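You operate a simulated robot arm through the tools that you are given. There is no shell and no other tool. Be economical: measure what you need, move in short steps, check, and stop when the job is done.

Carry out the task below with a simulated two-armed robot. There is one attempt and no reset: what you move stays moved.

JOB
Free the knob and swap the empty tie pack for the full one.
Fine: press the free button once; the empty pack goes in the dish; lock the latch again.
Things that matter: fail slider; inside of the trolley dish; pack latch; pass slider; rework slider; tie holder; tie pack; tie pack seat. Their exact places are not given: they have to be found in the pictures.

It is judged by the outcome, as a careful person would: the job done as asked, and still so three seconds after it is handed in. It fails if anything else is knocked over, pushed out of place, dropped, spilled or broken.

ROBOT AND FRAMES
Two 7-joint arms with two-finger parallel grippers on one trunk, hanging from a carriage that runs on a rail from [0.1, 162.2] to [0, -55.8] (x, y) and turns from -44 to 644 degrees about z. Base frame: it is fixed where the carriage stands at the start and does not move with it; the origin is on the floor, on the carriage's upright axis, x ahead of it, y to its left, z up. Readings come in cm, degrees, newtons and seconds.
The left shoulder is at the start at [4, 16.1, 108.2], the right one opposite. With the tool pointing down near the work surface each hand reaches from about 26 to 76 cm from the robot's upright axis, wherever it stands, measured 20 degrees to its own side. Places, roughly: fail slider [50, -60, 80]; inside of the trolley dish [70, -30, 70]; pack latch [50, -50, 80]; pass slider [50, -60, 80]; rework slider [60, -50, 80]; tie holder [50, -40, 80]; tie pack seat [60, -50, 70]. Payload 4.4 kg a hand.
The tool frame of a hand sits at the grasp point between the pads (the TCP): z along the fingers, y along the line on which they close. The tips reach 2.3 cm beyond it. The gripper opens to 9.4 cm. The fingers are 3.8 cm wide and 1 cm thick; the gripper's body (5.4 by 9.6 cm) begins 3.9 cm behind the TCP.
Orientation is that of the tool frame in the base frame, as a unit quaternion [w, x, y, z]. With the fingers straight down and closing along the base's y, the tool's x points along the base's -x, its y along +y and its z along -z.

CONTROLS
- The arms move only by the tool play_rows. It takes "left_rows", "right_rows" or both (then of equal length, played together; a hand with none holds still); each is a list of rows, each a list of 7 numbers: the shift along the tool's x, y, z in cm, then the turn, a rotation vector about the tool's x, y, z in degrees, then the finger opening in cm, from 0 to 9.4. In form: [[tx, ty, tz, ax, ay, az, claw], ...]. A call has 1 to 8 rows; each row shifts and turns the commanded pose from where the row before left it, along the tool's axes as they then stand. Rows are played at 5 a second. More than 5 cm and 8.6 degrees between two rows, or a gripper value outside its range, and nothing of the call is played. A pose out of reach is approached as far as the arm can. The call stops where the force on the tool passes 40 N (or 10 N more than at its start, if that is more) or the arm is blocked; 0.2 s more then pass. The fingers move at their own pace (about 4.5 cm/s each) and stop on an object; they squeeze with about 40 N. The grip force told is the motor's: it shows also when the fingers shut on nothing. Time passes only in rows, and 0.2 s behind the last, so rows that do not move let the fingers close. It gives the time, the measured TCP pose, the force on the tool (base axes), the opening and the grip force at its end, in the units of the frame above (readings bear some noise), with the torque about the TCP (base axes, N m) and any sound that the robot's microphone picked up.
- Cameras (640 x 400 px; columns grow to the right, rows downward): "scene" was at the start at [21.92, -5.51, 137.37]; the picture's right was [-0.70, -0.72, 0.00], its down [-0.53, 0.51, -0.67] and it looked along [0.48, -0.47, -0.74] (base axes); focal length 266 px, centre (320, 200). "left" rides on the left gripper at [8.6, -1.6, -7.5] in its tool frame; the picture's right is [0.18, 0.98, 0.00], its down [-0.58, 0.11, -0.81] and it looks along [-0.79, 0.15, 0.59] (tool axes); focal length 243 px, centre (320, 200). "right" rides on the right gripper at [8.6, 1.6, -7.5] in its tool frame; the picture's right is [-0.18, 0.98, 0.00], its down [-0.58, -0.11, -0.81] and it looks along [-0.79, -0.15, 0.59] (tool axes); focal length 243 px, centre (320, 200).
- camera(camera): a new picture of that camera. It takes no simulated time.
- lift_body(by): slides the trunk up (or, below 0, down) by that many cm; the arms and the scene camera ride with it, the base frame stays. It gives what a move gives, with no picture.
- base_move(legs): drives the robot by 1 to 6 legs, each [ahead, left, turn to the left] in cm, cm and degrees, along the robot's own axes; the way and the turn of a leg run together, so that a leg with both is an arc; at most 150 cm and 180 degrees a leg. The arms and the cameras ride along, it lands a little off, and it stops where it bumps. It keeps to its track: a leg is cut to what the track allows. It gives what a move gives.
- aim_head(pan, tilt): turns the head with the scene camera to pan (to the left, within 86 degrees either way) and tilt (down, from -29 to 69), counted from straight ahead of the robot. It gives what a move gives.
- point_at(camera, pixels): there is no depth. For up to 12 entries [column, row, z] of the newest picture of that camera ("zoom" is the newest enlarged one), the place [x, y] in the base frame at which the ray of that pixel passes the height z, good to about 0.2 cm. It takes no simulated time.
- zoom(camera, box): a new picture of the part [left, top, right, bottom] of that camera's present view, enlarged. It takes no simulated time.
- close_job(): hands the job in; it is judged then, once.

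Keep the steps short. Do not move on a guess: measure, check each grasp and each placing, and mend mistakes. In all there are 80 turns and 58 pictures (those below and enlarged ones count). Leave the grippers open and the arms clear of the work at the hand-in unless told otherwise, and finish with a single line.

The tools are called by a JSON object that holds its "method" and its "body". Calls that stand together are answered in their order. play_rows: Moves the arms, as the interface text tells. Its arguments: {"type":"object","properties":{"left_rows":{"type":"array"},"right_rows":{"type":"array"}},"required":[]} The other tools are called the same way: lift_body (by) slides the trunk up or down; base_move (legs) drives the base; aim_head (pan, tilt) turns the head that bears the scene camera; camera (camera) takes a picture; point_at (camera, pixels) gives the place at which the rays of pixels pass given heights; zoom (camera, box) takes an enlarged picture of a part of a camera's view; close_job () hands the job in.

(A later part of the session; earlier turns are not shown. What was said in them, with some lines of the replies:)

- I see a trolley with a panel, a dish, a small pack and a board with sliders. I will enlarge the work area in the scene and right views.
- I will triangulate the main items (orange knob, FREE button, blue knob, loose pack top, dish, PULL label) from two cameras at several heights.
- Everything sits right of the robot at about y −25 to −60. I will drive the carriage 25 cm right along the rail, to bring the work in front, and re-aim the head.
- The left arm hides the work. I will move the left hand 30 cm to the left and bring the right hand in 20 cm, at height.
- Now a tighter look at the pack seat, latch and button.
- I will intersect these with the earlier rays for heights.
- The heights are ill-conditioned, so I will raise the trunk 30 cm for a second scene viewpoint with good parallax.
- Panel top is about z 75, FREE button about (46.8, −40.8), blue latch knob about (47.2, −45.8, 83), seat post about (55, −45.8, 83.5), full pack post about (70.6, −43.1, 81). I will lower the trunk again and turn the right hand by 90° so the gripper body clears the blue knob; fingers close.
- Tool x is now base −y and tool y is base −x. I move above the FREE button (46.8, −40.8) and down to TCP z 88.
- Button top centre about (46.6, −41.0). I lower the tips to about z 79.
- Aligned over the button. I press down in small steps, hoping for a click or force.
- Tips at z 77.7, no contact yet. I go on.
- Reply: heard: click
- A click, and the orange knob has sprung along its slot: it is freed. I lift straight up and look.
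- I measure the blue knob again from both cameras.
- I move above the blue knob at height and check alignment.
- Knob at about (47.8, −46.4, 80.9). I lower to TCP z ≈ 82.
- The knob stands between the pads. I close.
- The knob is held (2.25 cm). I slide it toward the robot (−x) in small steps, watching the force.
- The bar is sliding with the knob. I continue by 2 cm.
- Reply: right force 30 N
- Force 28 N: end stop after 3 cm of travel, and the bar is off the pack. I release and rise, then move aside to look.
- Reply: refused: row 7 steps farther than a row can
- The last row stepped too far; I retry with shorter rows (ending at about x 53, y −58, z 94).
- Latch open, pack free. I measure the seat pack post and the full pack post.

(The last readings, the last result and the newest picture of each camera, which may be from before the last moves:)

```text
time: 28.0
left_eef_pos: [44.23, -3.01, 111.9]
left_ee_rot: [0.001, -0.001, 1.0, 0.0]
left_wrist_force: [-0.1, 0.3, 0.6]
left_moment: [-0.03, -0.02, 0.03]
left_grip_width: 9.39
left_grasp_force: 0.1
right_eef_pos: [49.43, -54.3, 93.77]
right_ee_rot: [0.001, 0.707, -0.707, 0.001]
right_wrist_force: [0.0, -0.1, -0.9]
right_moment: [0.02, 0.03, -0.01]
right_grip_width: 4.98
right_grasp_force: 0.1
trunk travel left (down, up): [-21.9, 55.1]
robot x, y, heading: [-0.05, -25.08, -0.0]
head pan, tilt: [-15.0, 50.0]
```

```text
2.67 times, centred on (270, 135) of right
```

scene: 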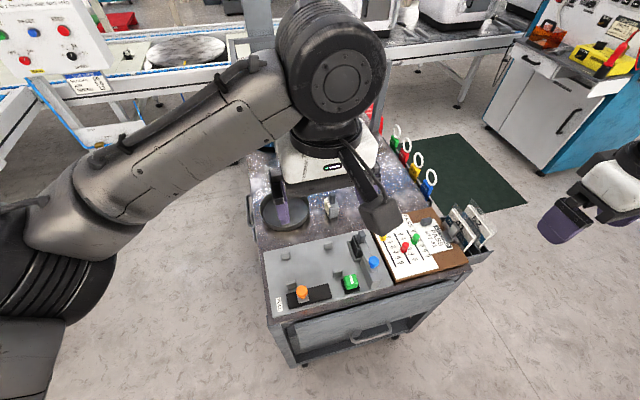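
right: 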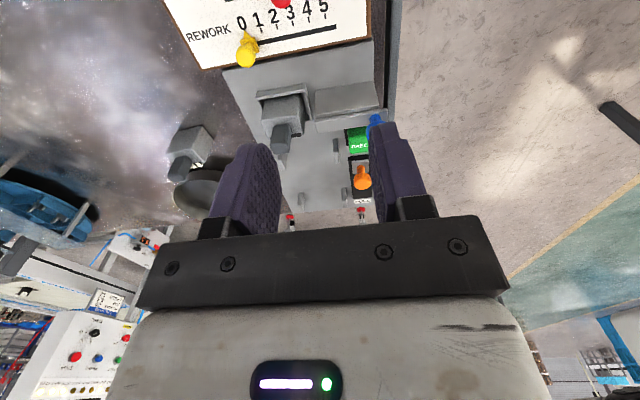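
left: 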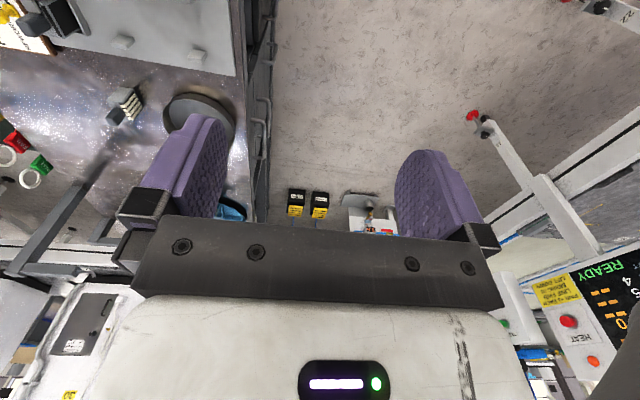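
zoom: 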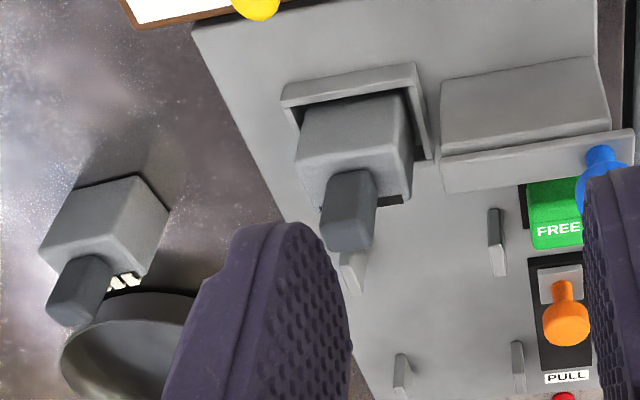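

The seat pack post: about (56.0, −46.3), top z ≈ 82, body top ≈ 78.5. I move above it at TCP z 88 and check.

{"method": "play_rows", "body": {"right_rows": [[-2.7, -2.2, 0, 0, 0, 0, 5], [-2.7, -2.2, 0, 0, 0, 0, 5], [-2.6, -2.2, 0, 0, 0, 0, 5], [0, 0, 3, 0, 0, 0, 5], [0, 0, 2.8, 0, 0, 0, 5], [0, 0, 0, 0, 0, 0, 5]]}}

{"method": "camera", "body": {"camera": "right"}}

```text
time: 29.4
left_eef_pos: [44.07, -3.02, 111.84]
left_ee_rot: [0.0, -0.001, 1.0, 0.0]
left_wrist_force: [0.2, -0.6, 0.3]
left_moment: [-0.01, 0.01, -0.02]
left_grip_width: 9.39
left_grasp_force: 0.1
right_eef_pos: [55.85, -46.19, 88.07]
right_ee_rot: [0.0, 0.707, -0.707, 0.0]
right_wrist_force: [-0.3, 0.0, 0.2]
right_moment: [-0.03, -0.01, 0.01]
right_grip_width: 5.01
right_grasp_force: 0.2
trunk travel left (down, up): [-21.9, 55.1]
robot x, y, heading: [0.29, -25.11, -0.0]
head pan, tilt: [-15.0, 50.0]
```

```text
24 pictures are left
```

right: 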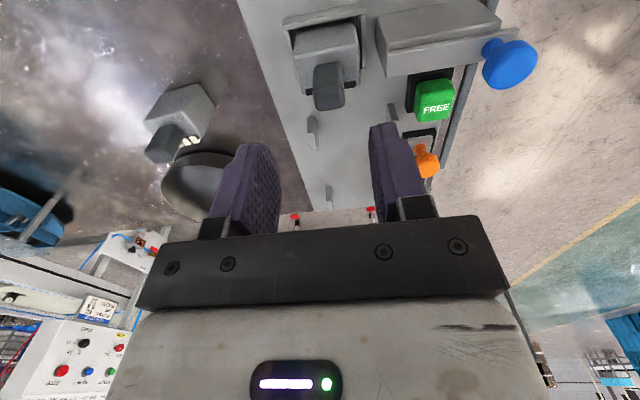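

{"method": "point_at", "body": {"camera": "right", "pixels": [[330, 96, 81], [330, 96, 82], [314, 85, 81], [344, 85, 81], [327, 67, 78.5], [302, 88, 76], [176, 155, 79], [182, 130, 77]]}}

```text
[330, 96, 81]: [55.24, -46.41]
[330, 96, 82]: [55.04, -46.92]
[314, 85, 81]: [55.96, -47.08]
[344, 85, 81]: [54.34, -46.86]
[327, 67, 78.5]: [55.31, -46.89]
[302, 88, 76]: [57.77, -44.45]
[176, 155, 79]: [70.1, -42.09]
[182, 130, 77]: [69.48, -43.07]
```

Post at about (55.4, −46.5). I correct x by −0.4 and lower to TCP z 81.3.

{"method": "play_rows", "body": {"right_rows": [[0.2, 0.4, 2.5, 0, 0, 0, 5], [0, 0, 2.5, 0, 0, 0, 5], [0, 0, 1, 0, 0, 0, 5], [0, 0, 0.7, 0, 0, 0, 5], [0, 0, 0, 0, 0, 0, 5]]}}

{"method": "camera", "body": {"camera": "right"}}

```text
time: 30.6
left_eef_pos: [44.19, -3.05, 111.95]
left_ee_rot: [0.0, -0.001, 1.0, 0.0]
left_wrist_force: [-0.9, 0.0, -0.4]
left_moment: [-0.01, -0.02, -0.04]
left_grip_width: 9.4
left_grasp_force: 0.1
right_eef_pos: [55.57, -46.44, 81.47]
right_ee_rot: [0.0, 0.708, -0.706, 0.0]
right_wrist_force: [1.2, 0.0, 0.6]
right_moment: [0.03, 0.0, 0.01]
right_grip_width: 4.97
right_grasp_force: 0.0
trunk travel left (down, up): [-21.9, 55.1]
robot x, y, heading: [-0.38, -24.99, -0.0]
head pan, tilt: [-15.0, 50.0]
```

```text
23 pictures are left
```

right: 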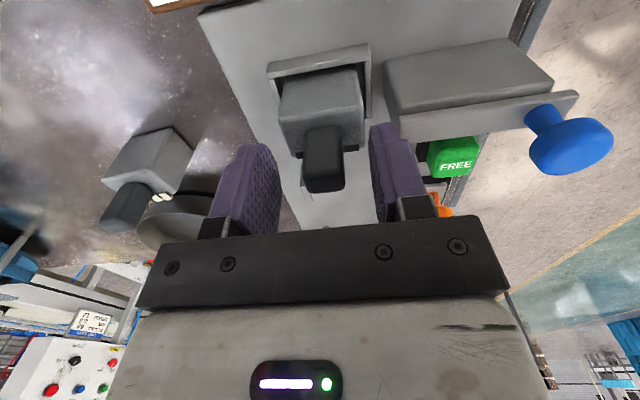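

The post is centred between the pads. I close and see the grip.

{"method": "play_rows", "body": {"right_rows": [[0, 0, 0, 0, 0, 0, 0.8], [0, 0, 0, 0, 0, 0, 0.8], [0, 0, 0, 0, 0, 0, 0.8], [0, 0, 0, 0, 0, 0, 0.8]]}}

{"method": "play_rows", "body": {"right_rows": [[0, 0, -0.5, 0, 0, 0, 0.8], [0, 0, -0.5, 0, 0, 0, 0.8], [0, 0, -1, 0, 0, 0, 0.8], [0, 0, -1, 0, 0, 0, 0.8], [0, 0, -2, 0, 0, 0, 0.8], [0, 0, -3, 0, 0, 0, 0.8], [0, 0, -3, 0, 0, 0, 0.8]]}}

{"method": "zoom", "body": {"camera": "scene", "box": [290, 180, 410, 290]}}

```text
time: 31.6
left_eef_pos: [44.15, -2.94, 111.89]
left_ee_rot: [0.0, 0.0, 1.0, 0.001]
left_wrist_force: [-0.3, 1.2, -0.1]
left_moment: [0.04, 0.03, 0.04]
left_grip_width: 9.4
left_grasp_force: 0.1
right_eef_pos: [55.39, -46.43, 81.57]
right_ee_rot: [0.0, -0.707, 0.707, 0.0]
right_wrist_force: [0.8, -0.3, -0.4]
right_moment: [0.02, 0.01, -0.03]
right_grip_width: 1.94
right_grasp_force: 39.7
trunk travel left (down, up): [-21.9, 55.1]
robot x, y, heading: [0.15, -25.08, 0.2]
head pan, tilt: [-15.0, 50.0]
```

```text
time: 33.2
left_eef_pos: [44.07, -3.01, 111.84]
left_ee_rot: [0.0, -0.001, 1.0, 0.0]
left_wrist_force: [-0.4, 0.1, -0.4]
left_moment: [0.0, 0.04, -0.03]
left_grip_width: 9.42
left_grasp_force: 0.0
right_eef_pos: [55.56, -46.49, 92.42]
right_ee_rot: [0.0, 0.708, -0.706, 0.0]
right_wrist_force: [0.2, -0.4, -0.9]
right_moment: [-0.01, -0.01, 0.03]
right_grip_width: 1.96
right_grasp_force: 40.0
trunk travel left (down, up): [-21.9, 55.1]
robot x, y, heading: [-0.18, -24.96, 0.1]
head pan, tilt: [-15.0, 50.0]
```

```text
3.64 times, centred on (350, 235) of scene
```

zoom: 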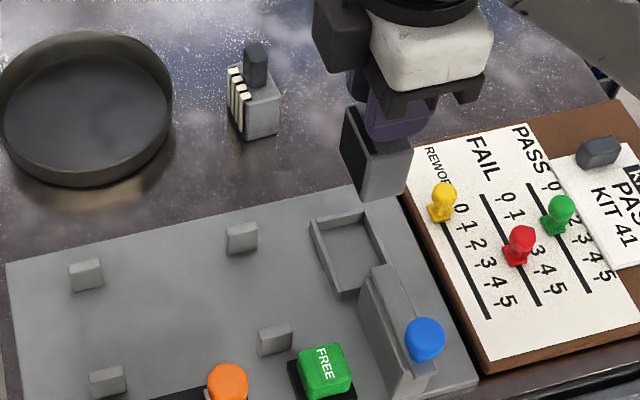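

Empty pack is out, held at 1.95 cm. I measure the dish.

{"method": "point_at", "body": {"camera": "zoom", "pixels": [[85, 162, 73.5], [85, 55, 73.5], [85, 32, 76.5], [85, 172, 76.5], [2, 115, 76.5], [172, 100, 76.5], [250, 138, 73], [85, 187, 73], [345, 250, 75.5], [312, 222, 77], [361, 212, 77], [340, 297, 76]]}}

```text
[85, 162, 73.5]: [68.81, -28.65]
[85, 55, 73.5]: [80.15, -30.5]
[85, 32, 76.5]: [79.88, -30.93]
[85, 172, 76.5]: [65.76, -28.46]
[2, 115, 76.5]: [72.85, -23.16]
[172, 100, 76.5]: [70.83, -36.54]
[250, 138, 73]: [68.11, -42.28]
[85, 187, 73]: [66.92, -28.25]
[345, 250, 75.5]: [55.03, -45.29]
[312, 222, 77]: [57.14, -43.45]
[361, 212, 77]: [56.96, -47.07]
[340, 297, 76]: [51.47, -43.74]
```

Dish centre is about (72.8, −29.8), radius ≈ 6.8, rim z ≈ 76.5. I carry the pack at height to (71.5, −30.5).

{"method": "play_rows", "body": {"right_rows": [[-3.2, -3.2, 0, 0, 0, 0, 0.8], [-3.2, -3.2, 0, 0, 0, 0, 0.8], [-3.2, -3.2, 0, 0, 0, 0, 0.8], [-3.2, -3.2, 0, 0, 0, 0, 0.8], [-3.2, -3.2, 0, 0, 0, 0, 0.8], [0, 0, 3, 0, 0, 0, 0.8], [0, 0, 3, 0, 0, 0, 0.8]]}}

{"method": "zoom", "body": {"camera": "scene", "box": [250, 160, 370, 260]}}

```text
time: 34.8
left_eef_pos: [44.08, -2.89, 111.94]
left_ee_rot: [0.0, -0.002, 1.0, 0.001]
left_wrist_force: [0.1, 0.4, -0.5]
left_moment: [0.01, 0.01, -0.03]
left_grip_width: 9.4
left_grasp_force: 0.0
right_eef_pos: [71.52, -30.28, 86.5]
right_ee_rot: [0.0, 0.708, -0.707, -0.001]
right_wrist_force: [-0.6, 1.1, -0.5]
right_moment: [-0.02, 0.01, -0.02]
right_grip_width: 1.91
right_grasp_force: 39.3
trunk travel left (down, up): [-21.9, 55.1]
robot x, y, heading: [-0.01, -24.88, 0.2]
head pan, tilt: [-15.0, 50.0]
```

```text
4.00 times, centred on (310, 210) of scene
```

zoom: 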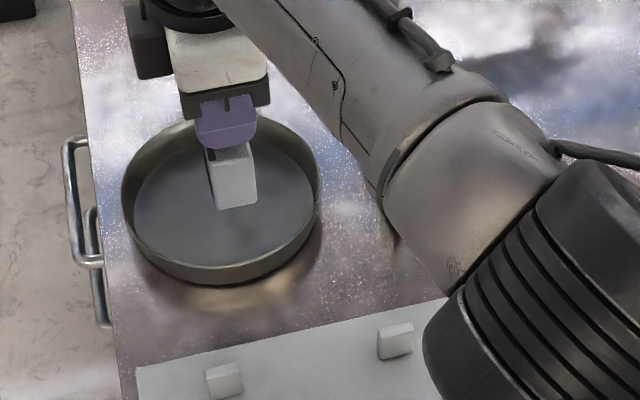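

Pack hangs over the dish interior. I lower in steps until it touches the floor.

{"method": "play_rows", "body": {"right_rows": [[0, 0, 2.5, 0, 0, 0, 0.8], [0, 0, 2.5, 0, 0, 0, 0.8], [0, 0, 0.5, 0, 0, 0, 0.8], [0, 0, 0.4, 0, 0, 0, 0.8], [0, 0, 0.3, 0, 0, 0, 0.8]]}}

```text
time: 36.0
left_eef_pos: [44.25, -3.1, 111.99]
left_ee_rot: [0.0, -0.001, 1.0, 0.0]
left_wrist_force: [0.0, -1.1, -1.1]
left_moment: [-0.01, -0.05, -0.01]
left_grip_width: 9.4
left_grasp_force: 0.1
right_eef_pos: [71.29, -30.69, 80.79]
right_ee_rot: [-0.002, 0.709, -0.706, 0.003]
right_wrist_force: [-12.8, -2.7, 36.8]
right_moment: [-0.09, 0.48, -0.02]
right_grip_width: 1.96
right_grasp_force: 40.1
right hand out of reach, approached as far as the arm can: row 2
trunk travel left (down, up): [-21.9, 55.1]
robot x, y, heading: [-0.33, -25.14, 0.0]
head pan, tilt: [-15.0, 50.0]
```

Contact force 37 N. I check before releasing.

{"method": "zoom", "body": {"camera": "scene", "box": [250, 160, 370, 260]}}

{"method": "camera", "body": {"camera": "right"}}

```text
4.00 times, centred on (310, 210) of scene
```

zoom: 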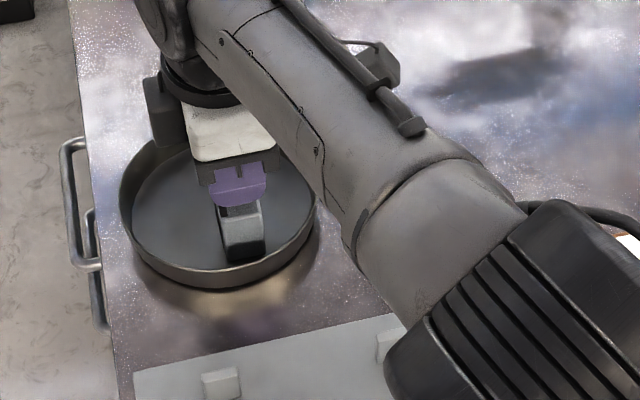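

```text
19 pictures are left
```

right: 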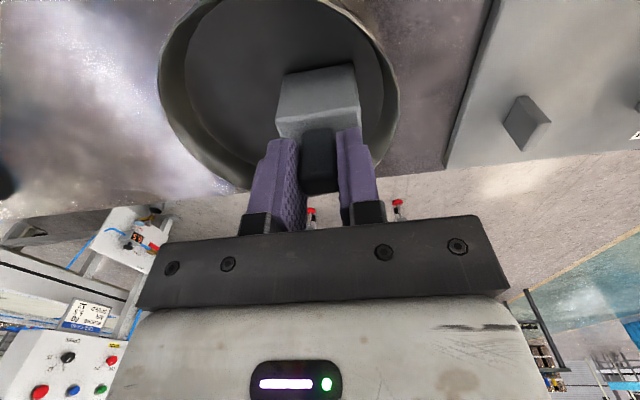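

The pack stands inside the dish, tips above the floor. I ease up 0.5 cm to relieve the force, then open.

{"method": "play_rows", "body": {"right_rows": [[0, 0, -0.3, 0, 0, 0, 0.8], [0, 0, -0.2, 0, 0, 0, 0.8], [0, 0, 0, 0, 0, 0, 0.8]]}}

```text
time: 36.8
left_eef_pos: [44.23, -2.92, 112.0]
left_ee_rot: [0.0, 0.0, 1.0, 0.0]
left_wrist_force: [-0.3, 0.3, 0.6]
left_moment: [-0.02, -0.02, 0.01]
left_grip_width: 9.4
left_grasp_force: 0.1
right_eef_pos: [71.13, -30.73, 80.73]
right_ee_rot: [-0.001, 0.707, -0.707, 0.0]
right_wrist_force: [2.8, 2.0, 10.0]
right_moment: [0.16, -0.26, 0.02]
right_grip_width: 1.92
right_grasp_force: 40.3
trunk travel left (down, up): [-21.9, 55.1]
robot x, y, heading: [-0.15, -25.34, 0.1]
head pan, tilt: [-15.0, 50.0]
```

Still resting lightly on the floor (10 N). I open and rise.

{"method": "play_rows", "body": {"right_rows": [[0, 0, -0.1, 0, 0, 0, 3], [0, 0, 0, 0, 0, 0, 4.5], [0, 0, 0, 0, 0, 0, 4.5], [0, 0, -2, 0, 0, 0, 4.5], [0, 0, -4, 0, 0, 0, 4.5], [0, 0, -4, 0, 0, 0, 5], [0, 0, -3, 0, 0, 0, 5]]}}

{"method": "play_rows", "body": {"right_rows": [[4, 0, 0, 0, 0, 0, 5], [4, 0, 0, 0, 0, 0, 5], [4, 0, 0, 0, 0, 0, 5], [4, 0, 0, 0, 0, 0, 5], [4, 0, 0, 0, 0, 0, 5], [4, 0, 0, 0, 0, 0, 5]]}}

{"method": "zoom", "body": {"camera": "scene", "box": [260, 160, 400, 260]}}

{"method": "camera", "body": {"camera": "right"}}

```text
time: 38.4
left_eef_pos: [44.21, -2.99, 111.85]
left_ee_rot: [0.001, -0.001, 1.0, -0.001]
left_wrist_force: [-0.5, 0.2, -0.6]
left_moment: [-0.04, 0.02, 0.03]
left_grip_width: 9.38
left_grasp_force: 0.1
right_eef_pos: [71.11, -30.56, 94.06]
right_ee_rot: [0.001, 0.708, -0.706, 0.0]
right_wrist_force: [0.1, -1.0, 0.3]
right_moment: [-0.02, 0.0, -0.01]
right_grip_width: 4.99
right_grasp_force: 0.0
trunk travel left (down, up): [-21.9, 55.1]
robot x, y, heading: [0.05, -25.47, 0.1]
head pan, tilt: [-15.0, 50.0]
```

```text
time: 39.8
left_eef_pos: [44.06, -3.06, 111.86]
left_ee_rot: [0.0, 0.0, 1.0, 0.0]
left_wrist_force: [-0.3, -0.2, -0.6]
left_moment: [-0.02, 0.01, -0.03]
left_grip_width: 9.42
left_grasp_force: 0.1
right_eef_pos: [71.18, -54.86, 93.97]
right_ee_rot: [0.001, 0.708, -0.706, 0.001]
right_wrist_force: [0.4, 0.2, 0.4]
right_moment: [0.0, 0.01, -0.01]
right_grip_width: 5.0
right_grasp_force: 0.0
trunk travel left (down, up): [-21.9, 55.1]
robot x, y, heading: [0.21, -25.44, -0.0]
head pan, tilt: [-15.0, 50.0]
```

```text
4.00 times, centred on (330, 210) of scene
```

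zoom: 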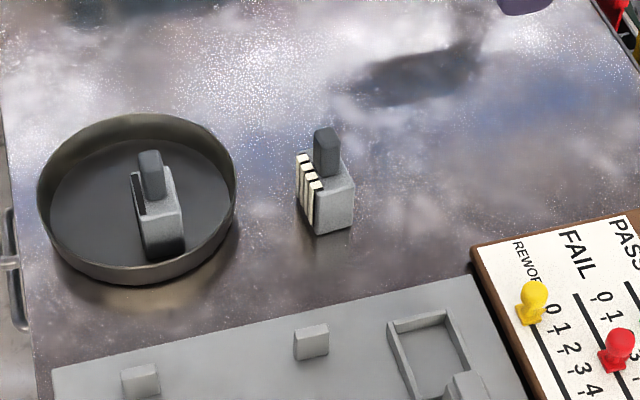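

```text
17 pictures are left
```

right: 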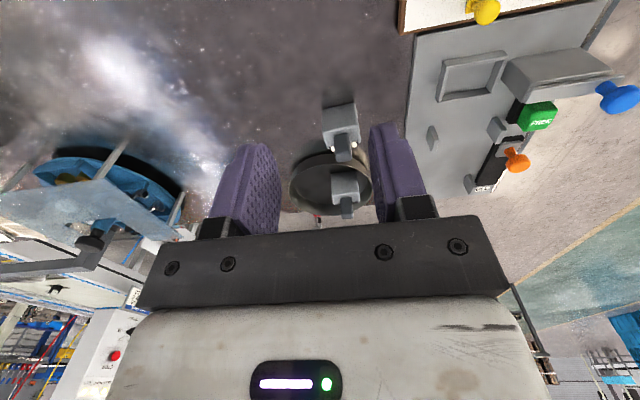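

Empty pack stands upright in the dish. Now I measure the full pack's position and yaw.

{"method": "point_at", "body": {"camera": "zoom", "pixels": [[317, 236, 73.5], [353, 227, 73.5], [299, 207, 73.5], [326, 132, 80], [316, 134, 80], [338, 132, 80], [388, 323, 76.5], [444, 312, 76.5], [417, 398, 76.5]]}}

{"method": "point_at", "body": {"camera": "right", "pixels": [[344, 158, 80], [335, 146, 79], [353, 146, 79], [322, 108, 77.5], [353, 103, 77.5], [328, 137, 77.5], [358, 130, 77.5]]}}

{"method": "zoom", "body": {"camera": "right", "box": [300, 90, 396, 150]}}

```text
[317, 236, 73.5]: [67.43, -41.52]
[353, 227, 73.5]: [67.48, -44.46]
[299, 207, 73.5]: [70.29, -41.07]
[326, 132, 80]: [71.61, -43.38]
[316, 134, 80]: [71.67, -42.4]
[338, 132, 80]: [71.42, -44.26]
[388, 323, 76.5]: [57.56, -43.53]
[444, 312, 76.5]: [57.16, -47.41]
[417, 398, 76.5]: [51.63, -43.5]
```

```text
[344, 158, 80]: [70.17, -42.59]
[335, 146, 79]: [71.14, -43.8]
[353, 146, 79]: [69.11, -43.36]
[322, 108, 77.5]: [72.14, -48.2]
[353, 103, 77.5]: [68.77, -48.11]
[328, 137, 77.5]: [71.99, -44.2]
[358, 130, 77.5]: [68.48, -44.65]
```

```text
6.67 times, centred on (348, 120) of right
```

zoom: 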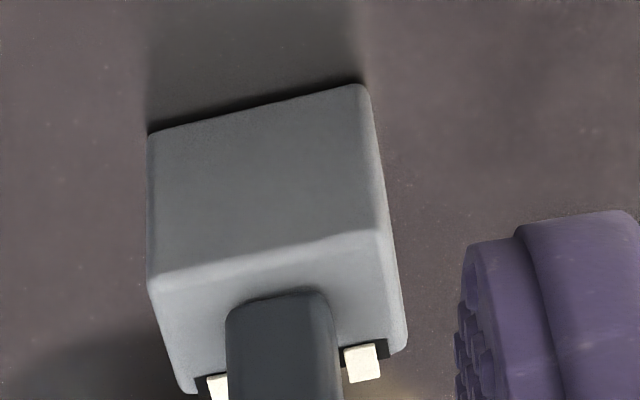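

{"method": "point_at", "body": {"camera": "zoom", "pixels": [[147, 132, 73.3], [365, 85, 73.3], [152, 280, 77], [380, 232, 77], [285, 292, 77]]}}

```text
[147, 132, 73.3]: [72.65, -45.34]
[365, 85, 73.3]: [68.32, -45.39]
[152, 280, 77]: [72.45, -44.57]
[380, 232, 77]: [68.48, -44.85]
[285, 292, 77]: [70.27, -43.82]
```

Full pack body is aligned with the axes (yaw within a few degrees), post at about (70.4, −43.3). I move above it to TCP z 87 to compare with the earlier grasp picture.

{"method": "play_rows", "body": {"right_rows": [[-4, 0.3, 0, 0, 0, 0, 5], [-4, 0.3, 0, 0, 0, 0, 5], [-3.6, 0.1, 0, 0, 0, 0, 5], [0, 0, 3.5, 0, 0, 0, 5], [0, 0, 3.5, 0, 0, 0, 5], [0, 0, 0, 0, 0, 0, 5]]}}

{"method": "camera", "body": {"camera": "right"}}

```text
time: 41.2
left_eef_pos: [44.17, -3.11, 112.03]
left_ee_rot: [0.0, -0.001, 1.0, 0.0]
left_wrist_force: [-0.7, 0.4, 0.3]
left_moment: [-0.01, 0.0, 0.01]
left_grip_width: 9.42
left_grasp_force: 0.0
right_eef_pos: [70.32, -43.1, 86.92]
right_ee_rot: [0.001, 0.707, -0.707, 0.0]
right_wrist_force: [-0.1, -0.3, -0.1]
right_moment: [0.0, 0.03, 0.01]
right_grip_width: 5.0
right_grasp_force: 0.1
trunk travel left (down, up): [-21.9, 55.1]
robot x, y, heading: [-0.24, -24.79, -0.1]
head pan, tilt: [-15.0, 50.0]
```

```text
15 pictures are left
```

right: 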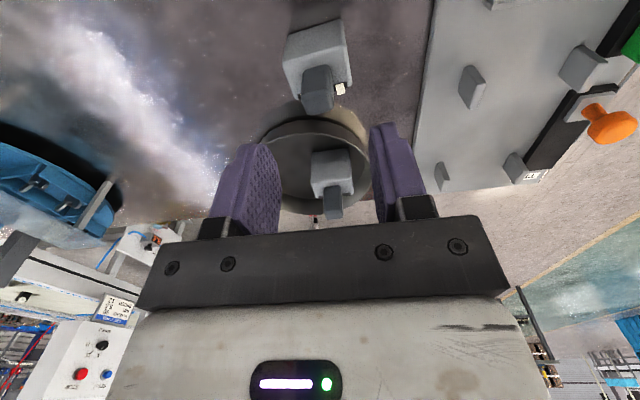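

{"method": "point_at", "body": {"camera": "right", "pixels": [[317, 100, 79.7], [315, 66, 77.3], [289, 57, 77.3], [347, 45, 77.3], [284, 27, 73.3], [340, 17, 73.3]]}}

```text
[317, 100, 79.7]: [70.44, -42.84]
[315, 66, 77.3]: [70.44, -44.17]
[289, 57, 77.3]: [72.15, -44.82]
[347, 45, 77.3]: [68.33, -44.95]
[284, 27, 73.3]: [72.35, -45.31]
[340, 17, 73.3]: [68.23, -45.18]
```

I shift +0.25 x, +0.2 y and lower to about TCP z 80.4, then compare with the earlier grasp view.

{"method": "play_rows", "body": {"right_rows": [[-0.2, -0.25, 2.5, 0, 0, 0, 5], [0, 0, 2.5, 0, 0, 0, 5], [0, 0, 1, 0, 0, 0, 5], [0, 0, 0.5, 0, 0, 0, 5], [0, 0, 0, 0, 0, 0, 5]]}}

{"method": "camera", "body": {"camera": "right"}}

```text
time: 42.4
left_eef_pos: [44.09, -2.98, 111.9]
left_ee_rot: [0.0, -0.001, 1.0, 0.0]
left_wrist_force: [-0.3, -0.1, -1.0]
left_moment: [0.01, 0.02, 0.03]
left_grip_width: 9.4
left_grasp_force: 0.1
right_eef_pos: [70.47, -42.95, 80.46]
right_ee_rot: [0.0, 0.708, -0.706, 0.0]
right_wrist_force: [-0.8, 0.2, -0.3]
right_moment: [-0.03, 0.0, 0.01]
right_grip_width: 4.99
right_grasp_force: 0.1
trunk travel left (down, up): [-21.9, 55.1]
robot x, y, heading: [-0.13, -25.04, 0.2]
head pan, tilt: [-15.0, 50.0]
```

```text
14 pictures are left
```

right: 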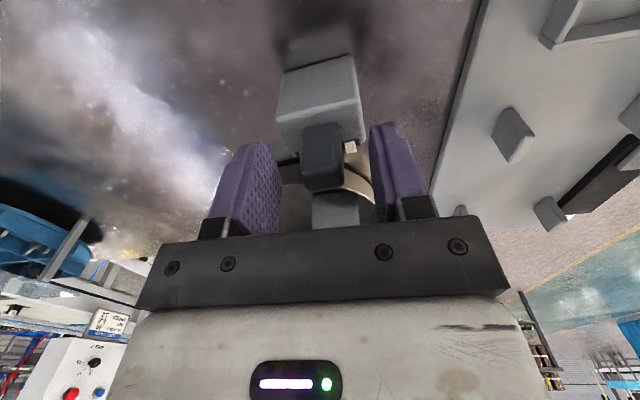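

The view matches the earlier grasp nearly exactly. I close and lift.

{"method": "play_rows", "body": {"right_rows": [[0, 0, 0, 0, 0, 0, 0.8], [0, 0, 0, 0, 0, 0, 0.8], [0, 0, 0, 0, 0, 0, 0.8], [0, 0, 0, 0, 0, 0, 0.8]]}}

{"method": "play_rows", "body": {"right_rows": [[0, 0, -1, 0, 0, 0, 0.8], [0, 0, -3, 0, 0, 0, 0.8], [0, 0, -4, 0, 0, 0, 0.8], [0, 0, -3, 0, 0, 0, 0.8]]}}

{"method": "camera", "body": {"camera": "right"}}

```text
time: 43.4
left_eef_pos: [44.16, -3.03, 111.94]
left_ee_rot: [0.0, -0.001, 1.0, 0.0]
left_wrist_force: [-0.1, -0.1, -0.6]
left_moment: [0.04, 0.02, -0.01]
left_grip_width: 9.37
left_grasp_force: 0.1
right_eef_pos: [70.57, -42.91, 80.3]
right_ee_rot: [0.0, 0.708, -0.707, 0.001]
right_wrist_force: [0.0, 0.6, -0.8]
right_moment: [0.05, 0.0, 0.01]
right_grip_width: 1.94
right_grasp_force: 39.9
trunk travel left (down, up): [-21.9, 55.1]
robot x, y, heading: [-0.01, -24.62, 0.3]
head pan, tilt: [-15.0, 50.0]
```

```text
time: 44.4
left_eef_pos: [44.16, -2.98, 111.8]
left_ee_rot: [-0.001, -0.001, 1.0, 0.001]
left_wrist_force: [0.4, 0.6, -0.3]
left_moment: [0.01, 0.02, 0.03]
left_grip_width: 9.4
left_grasp_force: 0.0
right_eef_pos: [70.67, -43.03, 91.42]
right_ee_rot: [-0.001, -0.707, 0.708, -0.001]
right_wrist_force: [0.9, 0.4, -0.9]
right_moment: [-0.01, 0.02, 0.0]
right_grip_width: 1.93
right_grasp_force: 39.6
trunk travel left (down, up): [-21.9, 55.1]
robot x, y, heading: [-0.06, -25.26, 0.1]
head pan, tilt: [-15.0, 50.0]
```

```text
13 pictures are left
```

right: 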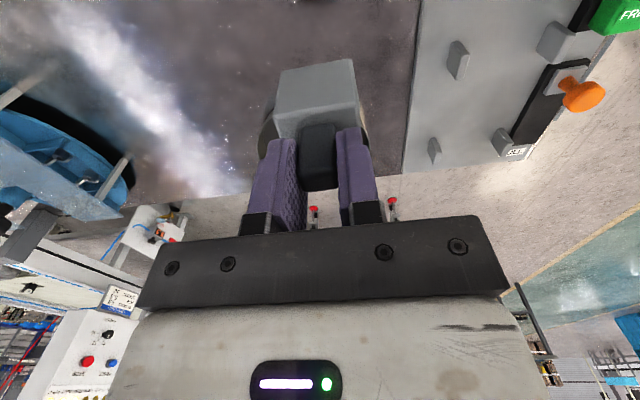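

Held firmly (1.93 cm), same relative pose as the empty pack. I carry it over the seat to (55.5, −46.4), down to TCP z 85.

{"method": "play_rows", "body": {"right_rows": [[0.86, 3.77, 0, 0, 0, 0, 0.8], [0.86, 3.77, 0, 0, 0, 0, 0.8], [0.86, 3.77, 0, 0, 0, 0, 0.8], [0.86, 3.76, 0, 0, 0, 0, 0.8], [0, 0, 3.2, 0, 0, 0, 0.8], [0, 0, 3.2, 0, 0, 0, 0.8], [0, 0, 0, 0, 0, 0, 0.8]]}}

{"method": "camera", "body": {"camera": "right"}}

{"method": "zoom", "body": {"camera": "scene", "box": [310, 190, 410, 270]}}

```text
time: 46.0
left_eef_pos: [44.1, -3.17, 111.98]
left_ee_rot: [0.0, -0.001, 1.0, 0.0]
left_wrist_force: [0.5, 0.3, -0.3]
left_moment: [0.0, 0.0, -0.03]
left_grip_width: 9.4
left_grasp_force: 0.0
right_eef_pos: [55.32, -46.33, 85.1]
right_ee_rot: [0.001, 0.708, -0.706, 0.0]
right_wrist_force: [-0.2, 0.7, -0.4]
right_moment: [-0.02, 0.0, -0.04]
right_grip_width: 1.92
right_grasp_force: 39.8
trunk travel left (down, up): [-21.9, 55.1]
robot x, y, heading: [-0.09, -25.04, 0.0]
head pan, tilt: [-15.0, 50.0]
```

```text
12 pictures are left
```

right: 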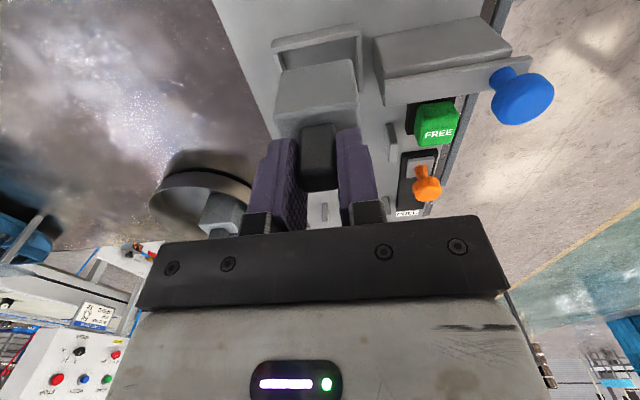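

```text
5.00 times, centred on (360, 230) of scene
```

zoom: 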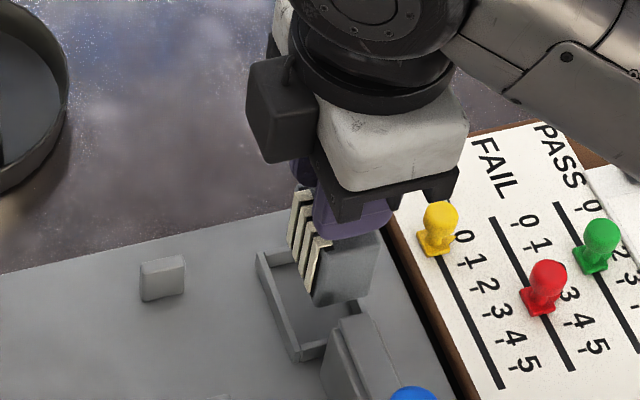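

The pack is above the seat opening. I shift +0.1 in x and lower in small steps, watching force.

{"method": "play_rows", "body": {"right_rows": [[0, -0.1, 1, 0, 0, 0, 0.8], [0, 0, 0.7, 0, 0, 0, 0.8], [0, 0, 0.6, 0, 0, 0, 0.8], [0, 0, 0.4, 0, 0, 0, 0.8], [0, 0, 0, 0, 0, 0, 0.8]]}}

```text
time: 47.2
left_eef_pos: [44.14, -3.02, 111.8]
left_ee_rot: [0.0, -0.001, 1.0, 0.0]
left_wrist_force: [-0.3, 0.2, 0.6]
left_moment: [0.0, 0.0, -0.03]
left_grip_width: 9.4
left_grasp_force: 0.2
right_eef_pos: [55.6, -46.29, 82.48]
right_ee_rot: [0.0, 0.708, -0.706, 0.0]
right_wrist_force: [0.2, 0.0, -1.0]
right_moment: [0.0, 0.01, 0.03]
right_grip_width: 1.96
right_grasp_force: 40.5
trunk travel left (down, up): [-21.9, 55.1]
robot x, y, heading: [-0.13, -25.08, -0.1]
head pan, tilt: [-15.0, 50.0]
```

{"method": "play_rows", "body": {"right_rows": [[0, 0, 0.3, 0, 0, 0, 0.8], [0, 0, 0.3, 0, 0, 0, 0.8], [0, 0, 0.2, 0, 0, 0, 0.8], [0, 0, 0, 0, 0, 0, 0.8]]}}

{"method": "camera", "body": {"camera": "right"}}

```text
time: 48.2
left_eef_pos: [44.06, -2.94, 111.92]
left_ee_rot: [0.0, -0.001, 1.0, 0.0]
left_wrist_force: [-0.4, -0.1, 0.2]
left_moment: [-0.03, 0.03, 0.02]
left_grip_width: 9.38
left_grasp_force: 0.0
right_eef_pos: [55.57, -46.31, 81.47]
right_ee_rot: [0.0, 0.707, -0.707, 0.0]
right_wrist_force: [-0.5, 0.5, -1.0]
right_moment: [0.01, -0.03, 0.0]
right_grip_width: 1.93
right_grasp_force: 39.9
trunk travel left (down, up): [-21.9, 55.1]
robot x, y, heading: [-0.47, -25.16, 0.1]
head pan, tilt: [-15.0, 50.0]
```

```text
10 pictures are left
```

right: 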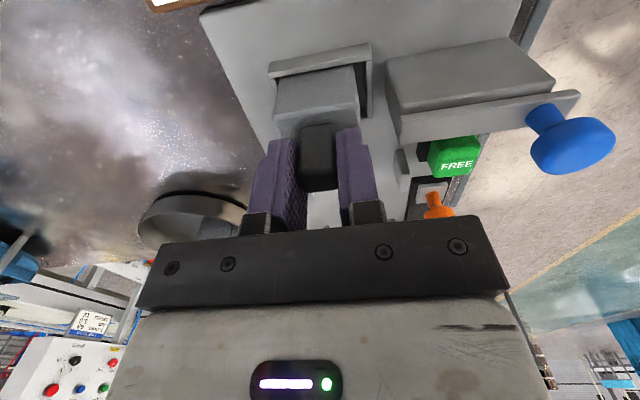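

The pack is within the seat walls, no contact yet. I go on in 0.2 cm steps.

{"method": "play_rows", "body": {"right_rows": [[0, 0, 0.2, 0, 0, 0, 0.8], [0, 0, 0.2, 0, 0, 0, 0.8], [0, 0, 0, 0, 0, 0, 0.8]]}}

```text
time: 49.0
left_eef_pos: [44.13, -2.99, 111.85]
left_ee_rot: [0.0, -0.001, 1.0, 0.0]
left_wrist_force: [0.6, 0.1, 0.0]
left_moment: [0.01, 0.04, 0.02]
left_grip_width: 9.39
left_grasp_force: 0.0
right_eef_pos: [55.69, -46.35, 81.36]
right_ee_rot: [-0.001, 0.707, -0.707, 0.0]
right_wrist_force: [-9.8, 0.9, 25.2]
right_moment: [-0.1, 0.4, -0.01]
right_grip_width: 1.92
right_grasp_force: 39.5
trunk travel left (down, up): [-21.9, 55.1]
robot x, y, heading: [0.45, -25.27, -0.0]
head pan, tilt: [-15.0, 50.0]
```

Contact at TCP z 81.4, about the seat-floor height of the first grasp. I ease off, open and rise, then view.

{"method": "play_rows", "body": {"right_rows": [[0, 0, -0.25, 0, 0, 0, 0.8], [0, 0, 0, 0, 0, 0, 3], [0, 0, 0, 0, 0, 0, 5], [0, 0, 0, 0, 0, 0, 5], [0, 0, -2, 0, 0, 0, 5], [0, 0, -4, 0, 0, 0, 5], [0, 0, -3, 0, 0, 0, 5], [4, 0, 0, 0, 0, 0, 5]]}}

{"method": "play_rows", "body": {"right_rows": [[4, 1, 0, 0, 0, 0, 5], [4, 1, 0, 0, 0, 0, 5], [4, 1, 0, 0, 0, 0, 5]]}}

{"method": "zoom", "body": {"camera": "scene", "box": [310, 210, 400, 280]}}

```text
time: 50.8
left_eef_pos: [44.01, -3.23, 111.77]
left_ee_rot: [-0.001, -0.002, 1.0, -0.001]
left_wrist_force: [-0.1, -0.4, -0.3]
left_moment: [0.02, -0.02, -0.02]
left_grip_width: 9.38
left_grasp_force: 0.1
right_eef_pos: [55.3, -50.69, 90.05]
right_ee_rot: [0.001, 0.708, -0.706, 0.001]
right_wrist_force: [0.1, 0.0, 0.5]
right_moment: [0.04, -0.01, 0.01]
right_grip_width: 4.99
right_grasp_force: 0.0
trunk travel left (down, up): [-21.9, 55.1]
robot x, y, heading: [-0.39, -25.11, 0.2]
head pan, tilt: [-15.0, 50.0]
```

```text
time: 51.6
left_eef_pos: [44.1, -3.09, 111.75]
left_ee_rot: [-0.001, -0.002, 1.0, 0.0]
left_wrist_force: [-0.7, -0.6, -0.7]
left_moment: [0.03, -0.02, 0.0]
left_grip_width: 9.38
left_grasp_force: 0.1
right_eef_pos: [52.41, -62.52, 90.17]
right_ee_rot: [0.0, 0.708, -0.707, 0.0]
right_wrist_force: [-0.4, -0.1, 0.9]
right_moment: [0.05, -0.04, 0.0]
right_grip_width: 5.01
right_grasp_force: 0.1
trunk travel left (down, up): [-21.9, 55.1]
robot x, y, heading: [-0.19, -25.33, 0.1]
head pan, tilt: [-15.0, 50.0]
```

```text
5.71 times, centred on (355, 245) of scene
```

zoom: 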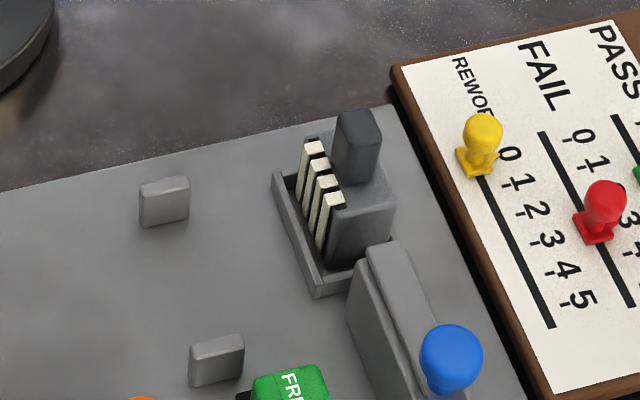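

The full pack is seated flat. Now I move to the retracted blue knob at about (44.9, −46.35) and lower over it.

{"method": "play_rows", "body": {"right_rows": [[-4, 1.9, 0, 0, 0, 0, 5], [-4, 1.9, 0, 0, 0, 0, 5], [-4, 1.9, 0, 0, 0, 0, 5], [-4.1, 1.8, 0, 0, 0, 0, 5], [0, 0, 3, 0, 0, 0, 5], [0, 0, 0, 0, 0, 0, 5]]}}

{"method": "camera", "body": {"camera": "right"}}

```text
time: 53.0
left_eef_pos: [44.07, -2.91, 111.83]
left_ee_rot: [0.0, -0.001, 1.0, 0.0]
left_wrist_force: [0.9, -0.2, -0.6]
left_moment: [-0.01, 0.01, 0.03]
left_grip_width: 9.41
left_grasp_force: 0.1
right_eef_pos: [44.94, -46.27, 87.23]
right_ee_rot: [0.0, 0.708, -0.706, 0.001]
right_wrist_force: [0.0, 0.0, 0.6]
right_moment: [0.0, 0.0, 0.02]
right_grip_width: 4.98
right_grasp_force: 0.0
trunk travel left (down, up): [-21.9, 55.1]
robot x, y, heading: [-0.17, -24.64, 0.1]
head pan, tilt: [-15.0, 50.0]
```

```text
8 pictures are left
```

right: 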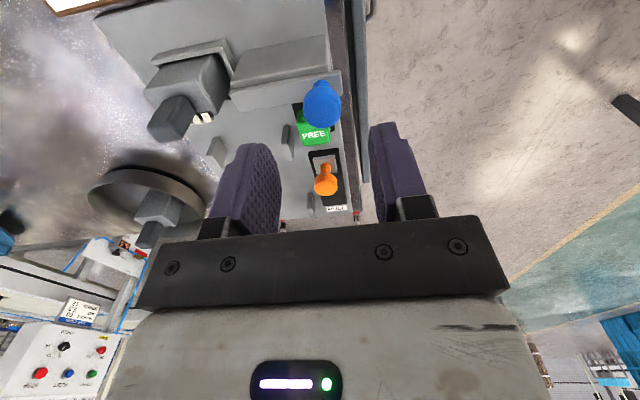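

Knob centred at column 323, as before. I lower to TCP z 81.9 and close.

{"method": "play_rows", "body": {"right_rows": [[0, 0, 2.5, 0, 0, 0, 5], [0, 0, 2, 0, 0, 0, 5], [0, 0, 0.8, 0, 0, 0, 5], [0, 0, 0, 0, 0, 0, 1.5], [0, 0, 0, 0, 0, 0, 1.5], [0, 0, 0, 0, 0, 0, 1.5], [0, 0, 0, 0, 0, 0, 1.5]]}}

```text
time: 54.6
left_eef_pos: [44.05, -2.99, 111.78]
left_ee_rot: [0.0, -0.001, 1.0, 0.0]
left_wrist_force: [-0.2, 0.0, -0.5]
left_moment: [-0.01, 0.0, 0.02]
left_grip_width: 9.39
left_grasp_force: 0.0
right_eef_pos: [44.92, -46.27, 81.96]
right_ee_rot: [0.0, 0.708, -0.707, 0.0]
right_wrist_force: [-1.8, 0.3, 0.3]
right_moment: [0.09, 0.01, 0.01]
right_grip_width: 2.28
right_grasp_force: 45.1
trunk travel left (down, up): [-21.9, 55.1]
robot x, y, heading: [-0.33, -25.02, -0.0]
head pan, tilt: [-15.0, 50.0]
```

Knob gripped (2.28 cm). I slide it forward (+x) 2.6 cm first.

{"method": "play_rows", "body": {"right_rows": [[0, -0.5, 0, 0, 0, 0, 1.5], [0, -0.5, 0, 0, 0, 0, 1.5], [0, -0.5, 0, 0, 0, 0, 1.5], [0, -0.5, 0, 0, 0, 0, 1.5], [0, -0.4, 0, 0, 0, 0, 1.5], [0, -0.2, 0, 0, 0, 0, 1.5]]}}

```text
time: 56.0
left_eef_pos: [44.16, -3.1, 111.87]
left_ee_rot: [0.0, -0.001, 1.0, -0.001]
left_wrist_force: [-0.2, -0.2, 0.2]
left_moment: [-0.03, -0.01, 0.02]
left_grip_width: 9.42
left_grasp_force: 0.0
right_eef_pos: [47.61, -46.23, 81.8]
right_ee_rot: [0.0, 0.708, -0.706, 0.001]
right_wrist_force: [0.0, -2.3, -3.7]
right_moment: [-0.17, 0.02, 0.0]
right_grip_width: 2.27
right_grasp_force: 45.5
trunk travel left (down, up): [-21.9, 55.1]
robot x, y, heading: [-0.08, -25.32, 0.2]
head pan, tilt: [-15.0, 50.0]
```

Free travel so far. I push on to the end stop in small steps.

{"method": "play_rows", "body": {"right_rows": [[0, -0.2, 0, 0, 0, 0, 1.5], [0, -0.2, 0, 0, 0, 0, 1.5], [0, -0.1, 0, 0, 0, 0, 1.5], [0, 0, 0, 0, 0, 0, 1.5]]}}

```text
time: 57.0
left_eef_pos: [43.86, -3.07, 111.74]
left_ee_rot: [-0.002, -0.001, 1.0, 0.0]
left_wrist_force: [-0.4, -0.6, 0.4]
left_moment: [0.01, 0.01, -0.05]
left_grip_width: 9.4
left_grasp_force: 0.0
right_eef_pos: [47.75, -46.26, 81.93]
right_ee_rot: [0.002, 0.708, -0.707, -0.001]
right_wrist_force: [-17.1, -3.6, 2.1]
right_moment: [-0.13, 0.29, 0.07]
right_grip_width: 2.25
right_grasp_force: 45.0
trunk travel left (down, up): [-21.9, 55.1]
robot x, y, heading: [-0.32, -25.29, 0.0]
head pan, tilt: [-15.0, 50.0]
```

End stop at x 47.75, exactly the original locked position, with −17 N reaction. I relieve, open, rise and move aside.

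{"method": "play_rows", "body": {"right_rows": [[0, 0.2, 0, 0, 0, 0, 1.5], [0, 0, 0, 0, 0, 0, 5], [0, 0, 0, 0, 0, 0, 5], [0, 0, 0, 0, 0, 0, 5], [0, 0, -3, 0, 0, 0, 5], [0, 0, -5, 0, 0, 0, 5], [0, 0, -5, 0, 0, 0, 5], [0, 0, -5, 0, 0, 0, 5]]}}

{"method": "play_rows", "body": {"right_rows": [[4, 2, 0, 0, 0, 0, 9.4], [4, 2, 0, 0, 0, 0, 9.4], [4, 2, 0, 0, 0, 0, 9.4], [4, 2, 0, 0, 0, 0, 9.4], [4, 2, 0, 0, 0, 0, 9.4], [4, 0, 0, 0, 0, 0, 9.4]]}}

{"method": "zoom", "body": {"camera": "scene", "box": [250, 160, 440, 320]}}

{"method": "zoom", "body": {"camera": "scene", "box": [330, 215, 402, 290]}}

```text
time: 58.8
left_eef_pos: [44.17, -2.99, 111.96]
left_ee_rot: [0.001, -0.001, 1.0, 0.0]
left_wrist_force: [-0.4, -0.9, -0.2]
left_moment: [-0.02, 0.0, 0.0]
left_grip_width: 9.4
left_grasp_force: 0.1
right_eef_pos: [48.01, -46.26, 100.0]
right_ee_rot: [0.001, 0.708, -0.706, 0.001]
right_wrist_force: [-0.5, -0.1, -0.9]
right_moment: [0.0, 0.01, 0.01]
right_grip_width: 5.0
right_grasp_force: 0.0
trunk travel left (down, up): [-21.9, 55.1]
robot x, y, heading: [-0.01, -24.8, 0.0]
head pan, tilt: [-15.0, 50.0]
```

```text
time: 60.2
left_eef_pos: [44.12, -3.11, 111.82]
left_ee_rot: [-0.001, -0.001, 1.0, 0.0]
left_wrist_force: [-0.7, -0.8, 0.6]
left_moment: [0.04, 0.01, -0.01]
left_grip_width: 9.43
left_grasp_force: 0.1
right_eef_pos: [38.04, -70.25, 100.45]
right_ee_rot: [0.001, 0.708, -0.706, 0.001]
right_wrist_force: [0.2, 0.1, -0.5]
right_moment: [0.01, -0.01, 0.03]
right_grip_width: 9.4
right_grasp_force: 0.0
trunk travel left (down, up): [-21.9, 55.1]
robot x, y, heading: [0.11, -24.83, 0.0]
head pan, tilt: [-15.0, 50.0]
```

```text
2.50 times, centred on (345, 240) of scene
```

zoom: 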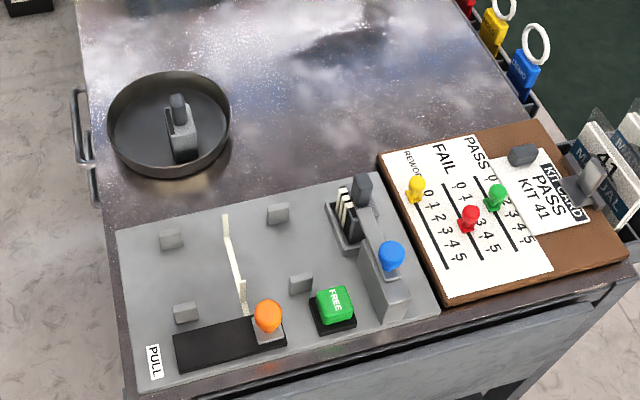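

```text
5.33 times, centred on (366, 252) of scene
```

zoom: 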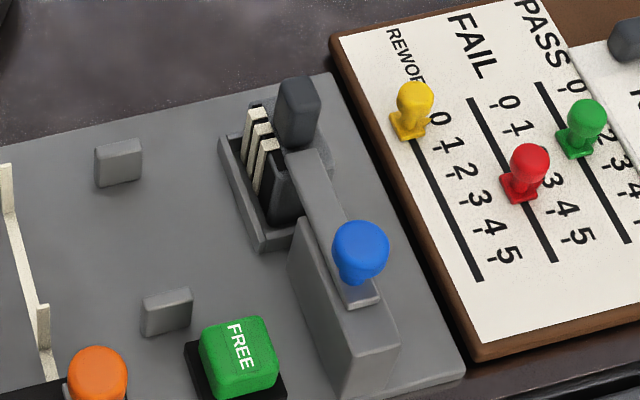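

The full pack is seated and the latch is back over it. The empty pack stands in the dish, the orange knob is free, and a tie has been fed onto the holder. The sliders are unmoved, and both arms are clear with the grippers open. I hand the job in.

{"method": "close_job", "body": {}}

```text
The job is handed in.
```

The job is handed in: I pressed FREE once and the knob came free, put the empty pack in the dish, seated the full pack and locked the latch again.
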